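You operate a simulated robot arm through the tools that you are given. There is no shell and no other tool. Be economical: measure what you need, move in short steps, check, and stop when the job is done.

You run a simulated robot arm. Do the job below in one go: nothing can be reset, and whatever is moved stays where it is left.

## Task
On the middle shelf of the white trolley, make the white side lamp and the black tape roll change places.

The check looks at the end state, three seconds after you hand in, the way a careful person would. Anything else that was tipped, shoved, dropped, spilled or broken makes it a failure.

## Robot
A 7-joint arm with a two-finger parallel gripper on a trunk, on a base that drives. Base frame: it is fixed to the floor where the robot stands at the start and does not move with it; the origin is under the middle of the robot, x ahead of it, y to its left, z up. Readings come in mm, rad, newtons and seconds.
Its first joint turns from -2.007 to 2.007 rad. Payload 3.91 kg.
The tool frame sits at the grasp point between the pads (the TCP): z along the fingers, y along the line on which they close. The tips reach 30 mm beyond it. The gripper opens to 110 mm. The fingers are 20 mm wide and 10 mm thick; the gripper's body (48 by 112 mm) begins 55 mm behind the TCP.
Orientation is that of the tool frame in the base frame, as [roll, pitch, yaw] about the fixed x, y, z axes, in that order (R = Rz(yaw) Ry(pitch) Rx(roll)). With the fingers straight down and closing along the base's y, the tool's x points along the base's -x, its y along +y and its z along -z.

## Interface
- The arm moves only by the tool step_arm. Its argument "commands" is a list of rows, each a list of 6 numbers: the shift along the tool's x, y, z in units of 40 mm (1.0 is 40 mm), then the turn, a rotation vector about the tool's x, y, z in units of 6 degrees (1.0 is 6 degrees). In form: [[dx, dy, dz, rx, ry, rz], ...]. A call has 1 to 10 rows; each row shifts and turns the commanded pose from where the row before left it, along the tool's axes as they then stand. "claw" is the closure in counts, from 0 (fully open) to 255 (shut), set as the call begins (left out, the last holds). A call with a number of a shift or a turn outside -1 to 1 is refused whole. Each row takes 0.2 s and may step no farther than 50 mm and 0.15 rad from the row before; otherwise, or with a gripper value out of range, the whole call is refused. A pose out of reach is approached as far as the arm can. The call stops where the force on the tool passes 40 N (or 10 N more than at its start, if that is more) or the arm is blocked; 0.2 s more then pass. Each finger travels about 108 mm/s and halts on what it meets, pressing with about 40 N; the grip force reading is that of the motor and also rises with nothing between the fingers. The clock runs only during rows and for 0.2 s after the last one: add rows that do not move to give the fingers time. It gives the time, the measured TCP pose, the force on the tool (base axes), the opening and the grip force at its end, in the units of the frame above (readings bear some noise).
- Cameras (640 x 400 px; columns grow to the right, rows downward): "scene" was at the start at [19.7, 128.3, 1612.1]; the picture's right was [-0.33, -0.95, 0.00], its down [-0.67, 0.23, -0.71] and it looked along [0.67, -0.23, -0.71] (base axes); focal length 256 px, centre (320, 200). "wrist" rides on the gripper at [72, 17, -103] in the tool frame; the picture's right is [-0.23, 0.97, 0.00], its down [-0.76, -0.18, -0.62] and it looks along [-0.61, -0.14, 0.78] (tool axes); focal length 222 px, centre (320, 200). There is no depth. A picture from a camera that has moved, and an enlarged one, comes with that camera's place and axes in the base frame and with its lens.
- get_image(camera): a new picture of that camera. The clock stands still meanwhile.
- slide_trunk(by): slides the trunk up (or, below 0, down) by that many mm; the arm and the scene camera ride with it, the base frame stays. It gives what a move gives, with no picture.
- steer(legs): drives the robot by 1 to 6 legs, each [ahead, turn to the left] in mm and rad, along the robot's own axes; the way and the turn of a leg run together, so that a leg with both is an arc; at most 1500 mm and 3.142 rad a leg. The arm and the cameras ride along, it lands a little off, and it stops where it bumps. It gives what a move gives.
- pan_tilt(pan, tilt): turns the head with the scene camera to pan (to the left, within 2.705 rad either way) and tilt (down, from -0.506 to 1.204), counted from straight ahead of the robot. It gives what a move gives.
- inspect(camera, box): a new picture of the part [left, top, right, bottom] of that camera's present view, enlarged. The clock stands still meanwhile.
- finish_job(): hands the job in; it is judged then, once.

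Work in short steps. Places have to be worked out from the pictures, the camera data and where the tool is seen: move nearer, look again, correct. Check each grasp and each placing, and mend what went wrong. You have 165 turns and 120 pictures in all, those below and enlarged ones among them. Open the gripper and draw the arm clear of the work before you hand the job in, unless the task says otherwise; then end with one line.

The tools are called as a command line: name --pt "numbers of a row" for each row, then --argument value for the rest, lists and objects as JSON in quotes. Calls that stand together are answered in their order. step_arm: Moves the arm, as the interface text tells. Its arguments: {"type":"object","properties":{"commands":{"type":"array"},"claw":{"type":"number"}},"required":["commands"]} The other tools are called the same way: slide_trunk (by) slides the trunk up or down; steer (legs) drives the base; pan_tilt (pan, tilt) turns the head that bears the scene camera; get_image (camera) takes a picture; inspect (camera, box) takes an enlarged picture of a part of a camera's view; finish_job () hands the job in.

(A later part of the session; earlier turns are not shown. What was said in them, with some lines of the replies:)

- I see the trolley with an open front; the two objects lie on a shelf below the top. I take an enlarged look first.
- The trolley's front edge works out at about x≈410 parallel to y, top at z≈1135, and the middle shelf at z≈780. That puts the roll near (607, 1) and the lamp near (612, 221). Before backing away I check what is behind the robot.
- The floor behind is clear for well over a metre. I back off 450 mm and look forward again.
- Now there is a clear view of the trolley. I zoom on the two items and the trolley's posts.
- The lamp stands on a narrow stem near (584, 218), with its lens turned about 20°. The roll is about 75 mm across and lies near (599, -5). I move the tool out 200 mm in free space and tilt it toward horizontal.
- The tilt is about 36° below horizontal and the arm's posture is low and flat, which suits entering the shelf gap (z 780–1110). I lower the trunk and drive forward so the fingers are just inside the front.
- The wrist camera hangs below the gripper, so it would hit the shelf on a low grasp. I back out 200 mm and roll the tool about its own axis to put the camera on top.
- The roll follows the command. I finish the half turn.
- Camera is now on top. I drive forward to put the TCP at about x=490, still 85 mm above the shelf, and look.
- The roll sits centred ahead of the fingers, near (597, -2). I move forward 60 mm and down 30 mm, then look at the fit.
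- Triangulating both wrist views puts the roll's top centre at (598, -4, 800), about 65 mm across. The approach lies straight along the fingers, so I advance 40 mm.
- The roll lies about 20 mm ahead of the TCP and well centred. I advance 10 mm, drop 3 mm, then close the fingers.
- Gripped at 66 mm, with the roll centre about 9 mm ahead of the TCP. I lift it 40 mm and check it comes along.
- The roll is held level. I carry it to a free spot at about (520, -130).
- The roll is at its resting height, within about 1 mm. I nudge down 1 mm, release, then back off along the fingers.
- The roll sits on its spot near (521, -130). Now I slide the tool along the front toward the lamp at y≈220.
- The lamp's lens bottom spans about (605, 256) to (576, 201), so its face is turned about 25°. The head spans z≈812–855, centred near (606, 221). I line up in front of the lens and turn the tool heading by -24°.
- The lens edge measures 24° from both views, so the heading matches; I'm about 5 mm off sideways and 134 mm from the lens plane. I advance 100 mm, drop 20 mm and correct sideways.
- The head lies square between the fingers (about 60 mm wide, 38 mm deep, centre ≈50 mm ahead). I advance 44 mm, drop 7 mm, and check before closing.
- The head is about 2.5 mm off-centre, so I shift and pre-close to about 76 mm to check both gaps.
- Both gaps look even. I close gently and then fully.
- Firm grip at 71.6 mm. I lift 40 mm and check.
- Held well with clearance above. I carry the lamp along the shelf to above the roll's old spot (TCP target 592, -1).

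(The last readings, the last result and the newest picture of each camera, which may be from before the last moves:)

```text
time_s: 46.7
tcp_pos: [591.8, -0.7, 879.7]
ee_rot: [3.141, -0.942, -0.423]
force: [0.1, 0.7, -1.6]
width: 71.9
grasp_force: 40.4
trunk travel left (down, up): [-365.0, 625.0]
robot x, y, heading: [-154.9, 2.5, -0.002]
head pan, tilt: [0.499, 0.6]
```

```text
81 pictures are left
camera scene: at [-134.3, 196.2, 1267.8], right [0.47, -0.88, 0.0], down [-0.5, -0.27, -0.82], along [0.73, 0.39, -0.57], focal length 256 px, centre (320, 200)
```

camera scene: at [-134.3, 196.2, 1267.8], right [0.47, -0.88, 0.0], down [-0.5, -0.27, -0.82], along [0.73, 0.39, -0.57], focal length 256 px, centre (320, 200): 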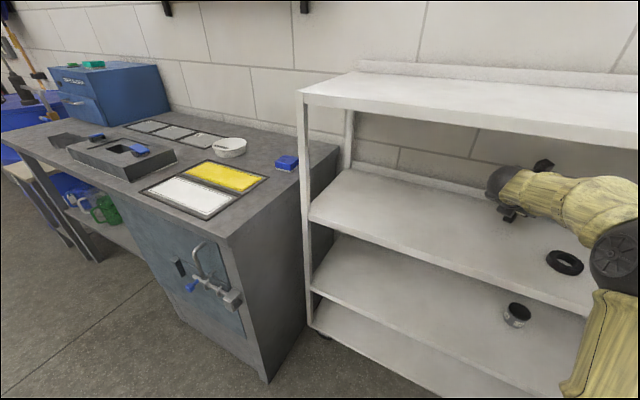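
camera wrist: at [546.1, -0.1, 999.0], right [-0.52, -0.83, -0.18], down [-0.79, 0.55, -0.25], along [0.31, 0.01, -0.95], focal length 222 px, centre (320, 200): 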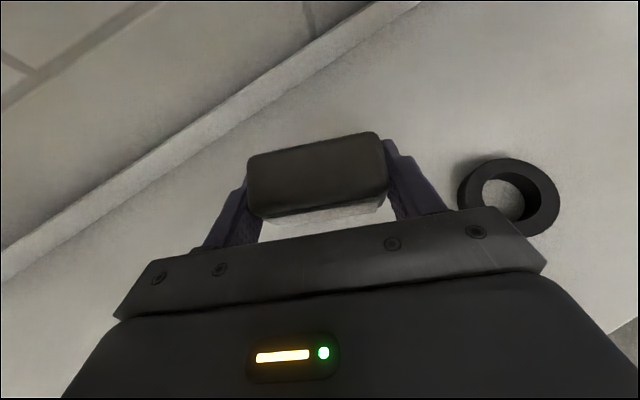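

On target. I lower 39 mm, then read the height.

step_arm --pt "-0.27 0 0.196 0 0 0" --pt "-0.27 0 0.196 0 0 0" --pt "-0.25 0 0.182 0 0 0" --pt "0 0 0 0 0 0"

inspect --camera "scene" --box '[440, 130, 600, 230]'

```text
time_s: 47.7
tcp_pos: [591.9, -0.7, 837.6]
ee_rot: [3.14, -0.942, -0.423]
force: [0.5, 0.6, -1.5]
width: 71.6
grasp_force: 40.1
trunk travel left (down, up): [-365.0, 625.0]
robot x, y, heading: [-157.2, -2.1, -0.006]
head pan, tilt: [0.499, 0.6]
```

```text
4.00 times, centred on (520, 180) of scene
camera zoom: at [-134.2, 196.4, 1267.8], right [0.47, -0.88, 0.0], down [-0.5, -0.27, -0.82], along [0.73, 0.39, -0.57], focal length 1022 px, centre (-480, 280)
```

zoom: 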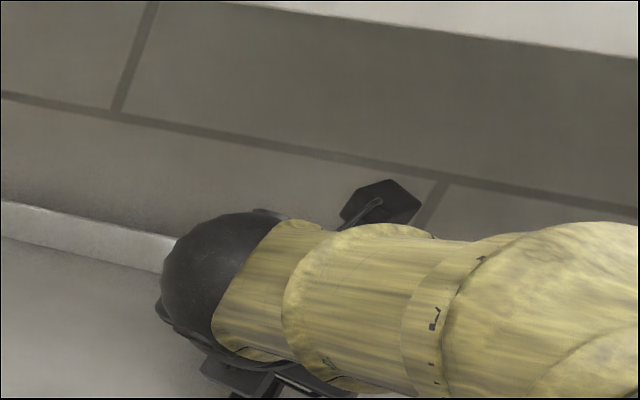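

The force still reads about -1.5 N, the lamp's weight, so it's not seated yet. I lower it in sub-millimetre steps.

step_arm --pt "-0.016 0 0.012 0 0 0" --pt "0 0 0 0 0 0" --pt "0 0 0 0 0 0"

step_arm --pt "-0.016 0 0.012 0 0 0" --pt "0 0 0 0 0 0" --pt "0 0 0 0 0 0"

```text
time_s: 48.5
tcp_pos: [591.0, -0.9, 837.2]
ee_rot: [3.14, -0.942, -0.422]
force: [0.2, -0.7, -1.7]
width: 71.7
grasp_force: 40.1
trunk travel left (down, up): [-365.0, 625.0]
robot x, y, heading: [-159.6, 2.9, -0.004]
head pan, tilt: [0.499, 0.6]
```

```text
time_s: 49.3
tcp_pos: [590.9, 0.3, 837.6]
ee_rot: [3.14, -0.943, -0.423]
force: [0.4, -0.1, -1.3]
width: 71.8
grasp_force: 39.8
trunk travel left (down, up): [-365.0, 625.0]
robot x, y, heading: [-154.5, -1.8, -0.005]
head pan, tilt: [0.499, 0.6]
```

step_arm --pt "-0.02 0 0.015 0 0 0" --pt "0 0 0 0 0 0" --pt "0 0 0 0 0 0"

step_arm --pt "-0.02 0 0.015 0 0 0" --pt "0 0 0 0 0 0" --pt "0 0 0 0 0 0"

```text
time_s: 50.1
tcp_pos: [591.5, -0.0, 837.3]
ee_rot: [3.14, -0.943, -0.423]
force: [0.6, -0.1, -0.4]
width: 71.4
grasp_force: 39.3
trunk travel left (down, up): [-365.0, 625.0]
robot x, y, heading: [-154.3, -0.6, -0.004]
head pan, tilt: [0.499, 0.6]
```

```text
time_s: 50.9
tcp_pos: [590.3, -0.4, 836.7]
ee_rot: [-3.141, -0.945, -0.423]
force: [2.1, -1.3, 7.6]
width: 71.4
grasp_force: 40.4
trunk travel left (down, up): [-365.0, 625.0]
robot x, y, heading: [-156.5, -1.5, -0.005]
head pan, tilt: [0.499, 0.6]
```

The upward force rose to 7.6 N, so the lamp is seated. I open slowly in stages.

step_arm --pt "0 0 0 0 0 0" --pt "0 0 0 0 0 0" --claw 80

step_arm --pt "0 0 0 0 0 0" --pt "0 0 0 0 0 0" --claw 0

get_image --camera "wrist"

```text
time_s: 51.5
tcp_pos: [591.0, 0.5, 835.6]
ee_rot: [3.139, -0.943, -0.422]
force: [0.3, -0.2, 0.0]
width: 75.6
grasp_force: 0.0
trunk travel left (down, up): [-365.0, 625.0]
robot x, y, heading: [-156.2, -2.1, -0.005]
head pan, tilt: [0.499, 0.6]
```

```text
time_s: 52.1
tcp_pos: [590.8, 1.3, 836.0]
ee_rot: [3.14, -0.943, -0.425]
force: [1.0, -0.9, -0.4]
width: 110.0
grasp_force: 0.1
trunk travel left (down, up): [-365.0, 625.0]
robot x, y, heading: [-153.9, -2.7, -0.004]
head pan, tilt: [0.499, 0.6]
```

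```text
79 pictures are left
camera wrist: at [546.2, 0.7, 955.5], right [-0.52, -0.83, -0.18], down [-0.79, 0.55, -0.25], along [0.31, 0.01, -0.95], focal length 222 px, centre (320, 200)
```

wrist: 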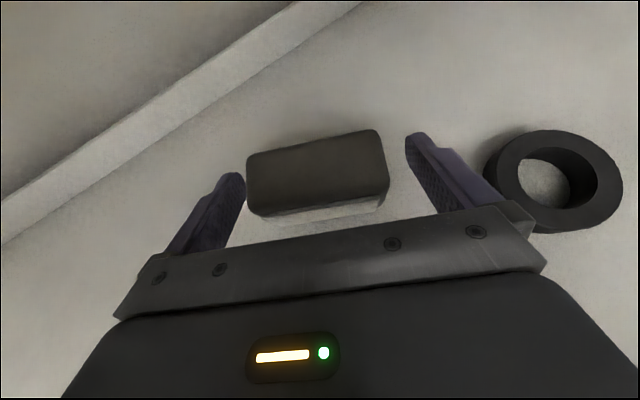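

The lamp stands upright between the fingers. I withdraw along the same path I used for approaching.

step_arm --pt "-0.25 0 -0.5 0 0 0" --pt "-0.25 0 -0.5 0 0 0" --pt "-0.355 0 -0.773 0 0 0" --pt "-0.355 0 -0.773 0 0 0" --pt "-0.355 0 -0.773 0 0 0" --pt "0 0 0 0 0 0"

get_image --camera "wrist"

get_image --camera "scene"

```text
time_s: 53.5
tcp_pos: [460.9, 58.6, 863.3]
ee_rot: [3.141, -0.942, -0.423]
force: [-0.1, -0.5, 0.4]
width: 110.0
grasp_force: 0.1
trunk travel left (down, up): [-365.0, 625.0]
robot x, y, heading: [-156.5, -3.3, -0.005]
head pan, tilt: [0.499, 0.6]
```

```text
78 pictures are left
camera wrist: at [416.3, 60.0, 982.8], right [-0.52, -0.83, -0.18], down [-0.79, 0.55, -0.25], along [0.31, 0.01, -0.95], focal length 222 px, centre (320, 200)
```

wrist: 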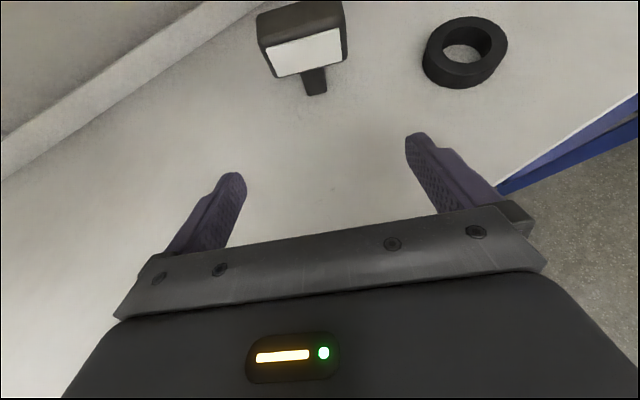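

```text
77 pictures are left
camera scene: at [-134.7, 196.5, 1267.8], right [0.47, -0.88, 0.0], down [-0.5, -0.27, -0.83], along [0.73, 0.39, -0.56], focal length 256 px, centre (320, 200)
```

scene: 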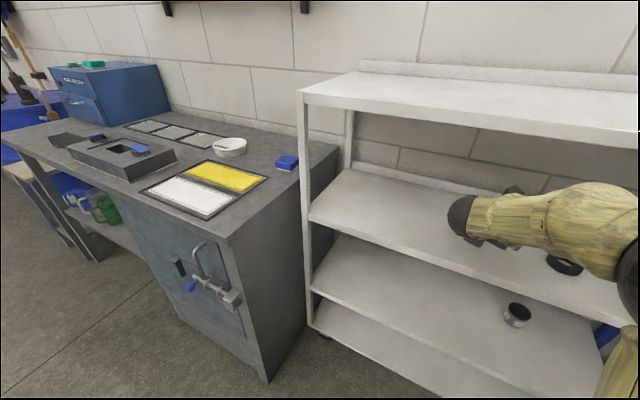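

The lamp stands upright at the roll's old spot. I turn the heading back to straight and move in front of the roll at its temporary spot.

step_arm --pt "0 0 0 0.81 0 -0.588" --pt "0 0 0 0.81 0 -0.588" --pt "0 0 0 0.81 0 -0.588" --pt "0 0 0 0.81 0 -0.588" --pt "-0.085 0.935 -0.117 0 0 0" --pt "-0.085 0.935 -0.117 0 0 0" --pt "-0.085 0.935 -0.117 0 0 0" --pt "-0.085 0.935 -0.117 0 0 0" --pt "-0.085 0.935 -0.117 0 0 0" --pt "0 0 0 0 0 0"

get_image --camera "wrist"

```text
time_s: 55.7
tcp_pos: [430.3, -128.6, 862.4]
ee_rot: [3.141, -0.942, -0.003]
force: [-0.1, -0.8, 0.2]
width: 109.8
grasp_force: 0.1
trunk travel left (down, up): [-365.0, 625.0]
robot x, y, heading: [-157.0, -0.2, 0.001]
head pan, tilt: [0.499, 0.6]
```

```text
76 pictures are left
camera wrist: at [388.0, -146.0, 983.1], right [-0.14, -0.97, -0.18], down [-0.95, 0.18, -0.25], along [0.28, 0.14, -0.95], focal length 222 px, centre (320, 200)
```

wrist: 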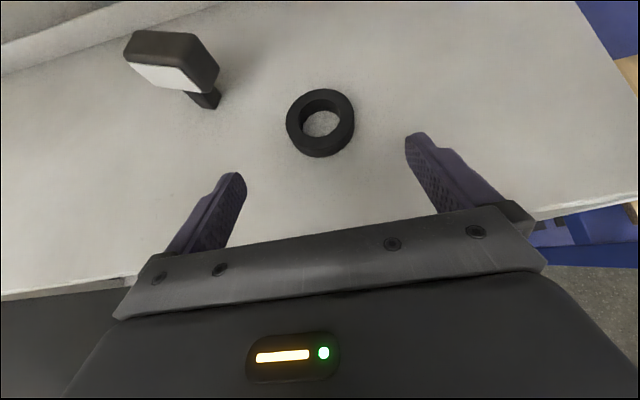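

Same approach as before: straight along the fingers to the roll, then close.

step_arm --pt "0.036 0 0.808 0 0 0" --pt "0.036 0 0.808 0 0 0" --pt "0.036 0 0.808 0 0 0" --pt "0 0 0 0 0 0"

step_arm --pt "0 0 0 0 0 0" --pt "0 0 0 0 0 0" --pt "0 0 0 0 0 0" --pt "0 0 0 0 0 0" --claw 255

get_image --camera "wrist"

```text
time_s: 56.7
tcp_pos: [510.3, -128.0, 810.1]
ee_rot: [3.14, -0.944, -0.005]
force: [-0.6, 0.7, -0.3]
width: 110.0
grasp_force: 0.0
trunk travel left (down, up): [-365.0, 625.0]
robot x, y, heading: [-159.3, 2.1, -0.003]
head pan, tilt: [0.499, 0.6]
```

```text
time_s: 57.7
tcp_pos: [510.6, -128.2, 810.3]
ee_rot: [3.139, -0.944, -0.004]
force: [0.7, 0.0, -0.7]
width: 65.8
grasp_force: 39.4
trunk travel left (down, up): [-365.0, 625.0]
robot x, y, heading: [-155.0, -2.6, -0.004]
head pan, tilt: [0.499, 0.6]
```

```text
75 pictures are left
camera wrist: at [468.5, -145.5, 930.6], right [-0.14, -0.97, -0.18], down [-0.95, 0.18, -0.25], along [0.28, 0.14, -0.95], focal length 222 px, centre (320, 200)
```

wrist: 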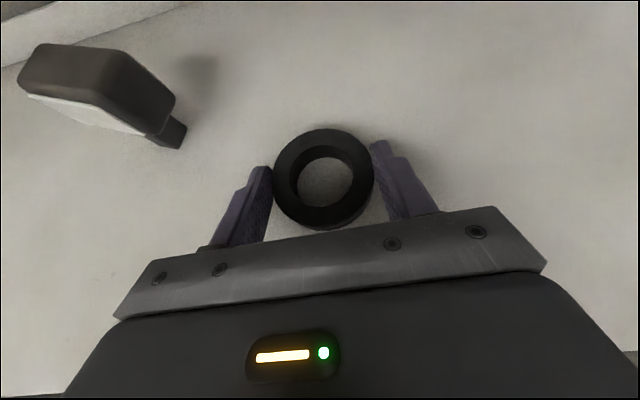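

Gripped at 65.8 mm. I lift and pull back clear of the lamp, then carry the roll along the front toward y≈218.

step_arm --pt "0.2 0 -0.147 0 0 0" --pt "-0.1 0 -0.85 0 0 0" --pt "-0.1 0 -0.85 0 0 0" --pt "0 0 0 0 0 0"

get_image --camera "wrist"

```text
time_s: 58.7
tcp_pos: [449.9, -127.3, 853.4]
ee_rot: [-3.141, -0.943, -0.002]
force: [0.0, -0.8, -0.2]
width: 65.6
grasp_force: 40.1
trunk travel left (down, up): [-365.0, 625.0]
robot x, y, heading: [-155.1, -1.1, -0.004]
head pan, tilt: [0.499, 0.6]
```

```text
74 pictures are left
camera wrist: at [409.2, -145.0, 973.3], right [-0.14, -0.97, -0.18], down [-0.95, 0.18, -0.25], along [0.28, 0.14, -0.95], focal length 222 px, centre (320, 200)
```

wrist: 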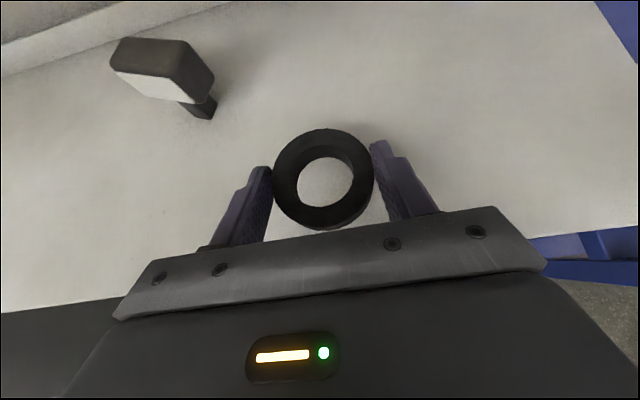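

Clear of the lamp by ~80 mm; now the sideways carry.

step_arm --pt "0 -0.96 0 0 0 0" --pt "0 -0.96 0 0 0 0" --pt "0 -0.96 0 0 0 0" --pt "0 -0.96 0 0 0 0" --pt "0 -0.96 0 0 0 0" --pt "0 -0.96 0 0 0 0" --pt "0 -0.96 0 0 0 0" --pt "0 -0.96 0 0 0 0" --pt "0 -0.96 0 0 0 0" --pt "0 0 0 0 0 0"

get_image --camera "wrist"

get_image --camera "scene"

```text
time_s: 60.9
tcp_pos: [451.8, 219.6, 853.6]
ee_rot: [3.14, -0.943, -0.004]
force: [0.0, 0.5, -1.3]
width: 65.7
grasp_force: 40.1
trunk travel left (down, up): [-365.0, 625.0]
robot x, y, heading: [-156.9, -2.3, -0.008]
head pan, tilt: [0.499, 0.6]
```

```text
73 pictures are left
camera wrist: at [410.6, 202.3, 973.5], right [-0.14, -0.97, -0.18], down [-0.95, 0.18, -0.25], along [0.28, 0.14, -0.95], focal length 222 px, centre (320, 200)
```

wrist: 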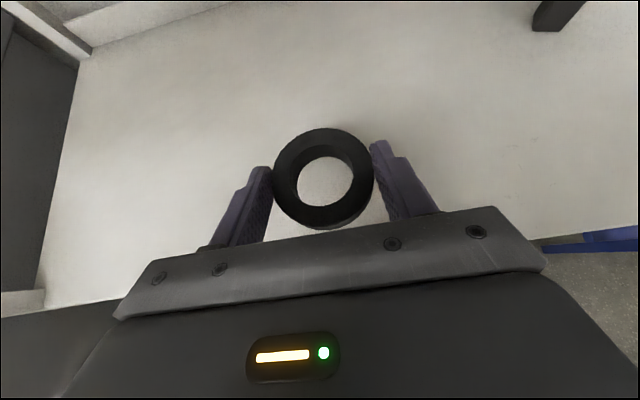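

```text
72 pictures are left
camera scene: at [-134.4, 196.7, 1267.8], right [0.47, -0.88, 0.0], down [-0.5, -0.27, -0.82], along [0.73, 0.39, -0.57], focal length 256 px, centre (320, 200)
```

scene: 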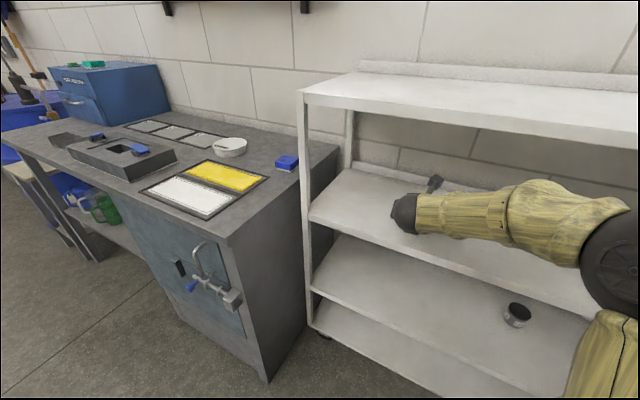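

Now straight forward to the lamp's old spot (TCP 592, 218), still 44 mm up.

step_arm --pt "0.518 0.006 0.713 0 0 0" --pt "0.518 0.006 0.713 0 0 0" --pt "0.518 0.006 0.713 0 0 0" --pt "0.518 0.006 0.713 0 0 0" --pt "0 0 0 0 0 0"

get_image --camera "scene"

```text
time_s: 62.1
tcp_pos: [594.2, 219.4, 851.7]
ee_rot: [3.139, -0.942, -0.003]
force: [-0.1, 0.2, -0.8]
width: 65.9
grasp_force: 40.0
trunk travel left (down, up): [-365.0, 625.0]
robot x, y, heading: [-156.6, 0.9, -0.006]
head pan, tilt: [0.499, 0.6]
```

```text
71 pictures are left
camera scene: at [-134.2, 196.5, 1267.8], right [0.47, -0.88, 0.0], down [-0.5, -0.27, -0.82], along [0.73, 0.39, -0.57], focal length 256 px, centre (320, 200)
```

scene: 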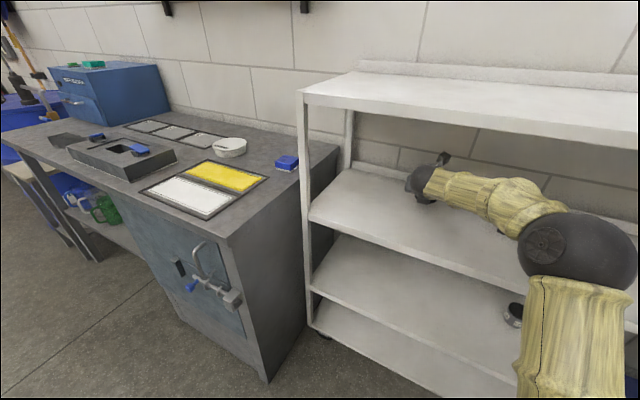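

Lowering toward the resting height of about 809.

step_arm --pt "-0.41 0.01 0.28 0 0 0" --pt "-0.41 0.01 0.28 0 0 0" --pt "0 0 0 0 0 0"

step_arm --pt "-0.02 0 0.015 0 0 0" --pt "0 0 0 0 0 0" --pt "0 0 0 0 0 0"

step_arm --pt "-0.02 0 0.015 0 0 0" --pt "0 0 0 0 0 0" --pt "0 0 0 0 0 0"

```text
time_s: 62.9
tcp_pos: [592.9, 216.7, 811.1]
ee_rot: [3.14, -0.944, -0.005]
force: [0.1, -0.1, -1.1]
width: 66.0
grasp_force: 39.9
trunk travel left (down, up): [-365.0, 625.0]
robot x, y, heading: [-156.5, 0.7, -0.008]
head pan, tilt: [0.499, 0.6]
```

```text
time_s: 63.7
tcp_pos: [592.2, 215.5, 811.7]
ee_rot: [3.141, -0.943, -0.003]
force: [-0.5, -0.1, -1.0]
width: 66.0
grasp_force: 39.8
trunk travel left (down, up): [-365.0, 625.0]
robot x, y, heading: [-152.8, 1.7, -0.005]
head pan, tilt: [0.499, 0.6]
```

```text
time_s: 64.5
tcp_pos: [592.8, 215.7, 810.1]
ee_rot: [3.14, -0.941, -0.003]
force: [-0.1, 0.4, 1.2]
width: 65.9
grasp_force: 40.3
trunk travel left (down, up): [-365.0, 625.0]
robot x, y, heading: [-156.4, -0.7, -0.003]
head pan, tilt: [0.499, 0.6]
```

The force turned upward, so the roll is touching the shelf. I release and withdraw along the fingers.

step_arm --pt "0 0 0 0 0 0" --pt "0 0 0 0 0 0" --pt "0 0 0 0 0 0" --claw 0

step_arm --pt "0 0 -0.8 0 0 0" --pt "0 0 -0.8 0 0 0" --pt "-0.3 0 -0.7 0 0 0" --pt "-0.5 0 -0.7 0 0 0" --pt "-0.5 0 -0.7 0 0 0" --pt "-0.5 0 -0.7 0 0 0" --pt "0 0 0 0 0 0"

steer --legs '[[-350, 0]]'

pan_tilt --pan 0.1 --tilt 0.5

get_image --camera "scene"

```text
time_s: 65.3
tcp_pos: [592.3, 215.8, 811.4]
ee_rot: [3.14, -0.943, -0.005]
force: [-1.0, -0.4, -1.0]
width: 110.0
grasp_force: 0.1
trunk travel left (down, up): [-365.0, 625.0]
robot x, y, heading: [-157.8, -1.6, -0.007]
head pan, tilt: [0.499, 0.6]
```

```text
time_s: 66.9
tcp_pos: [408.6, 217.3, 857.2]
ee_rot: [3.14, -0.943, -0.001]
force: [-0.7, 1.2, 0.8]
width: 109.9
grasp_force: 0.1
trunk travel left (down, up): [-365.0, 625.0]
robot x, y, heading: [-155.1, -3.3, 0.001]
head pan, tilt: [0.499, 0.6]
```

```text
time_s: 69.2
tcp_pos: [61.2, 217.6, 857.6]
ee_rot: [3.139, -0.943, -0.006]
force: [-0.8, -0.3, 0.2]
width: 109.9
grasp_force: 0.1
trunk travel left (down, up): [-365.0, 625.0]
robot x, y, heading: [-502.2, -0.1, -0.009]
head pan, tilt: [0.499, 0.6]
```

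```text
time_s: 70.0
tcp_pos: [61.2, 217.6, 855.6]
ee_rot: [3.14, -0.942, -0.006]
force: [-0.3, -1.2, -0.6]
width: 110.2
grasp_force: 0.0
trunk travel left (down, up): [-365.0, 625.0]
robot x, y, heading: [-502.1, 2.0, -0.01]
head pan, tilt: [0.099, 0.499]
```

```text
70 pictures are left
camera scene: at [-469.4, 165.3, 1276.9], right [0.09, -1.0, 0.0], down [-0.48, -0.04, -0.88], along [0.87, 0.08, -0.48], focal length 256 px, centre (320, 200)
```

scene: 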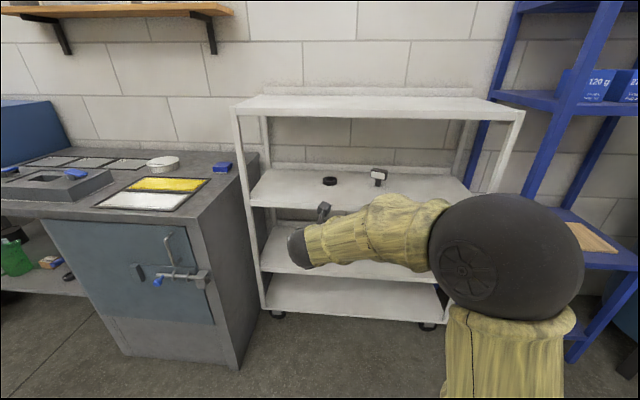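

Both items look swapped, and the arm is clear. One zoom to confirm they stand properly.

inspect --camera "scene" --box '[288, 150, 416, 230]'

```text
5.00 times, centred on (352, 190) of scene
camera zoom: at [-469.4, 165.3, 1276.9], right [0.09, -1.0, 0.0], down [-0.48, -0.04, -0.88], along [0.87, 0.08, -0.48], focal length 1277 px, centre (160, 250)
```

zoom: 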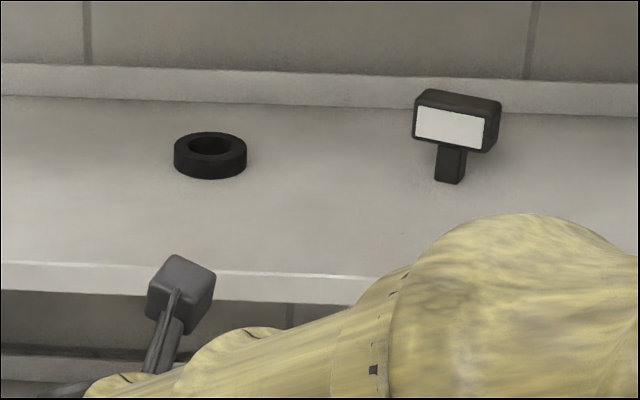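

The zoom shows the lamp upright at the roll's old spot and the roll flat at the lamp's old spot. The gripper is open and clear, so I hand in.

finish_job

```text
The job is handed in.
```

I swapped the white side lamp and the black tape roll on the trolley's middle shelf. The lamp stands upright with its lens at the same angle, the roll lies flat, each within a few millimetres of the other's old spot, and nothing else was touched.
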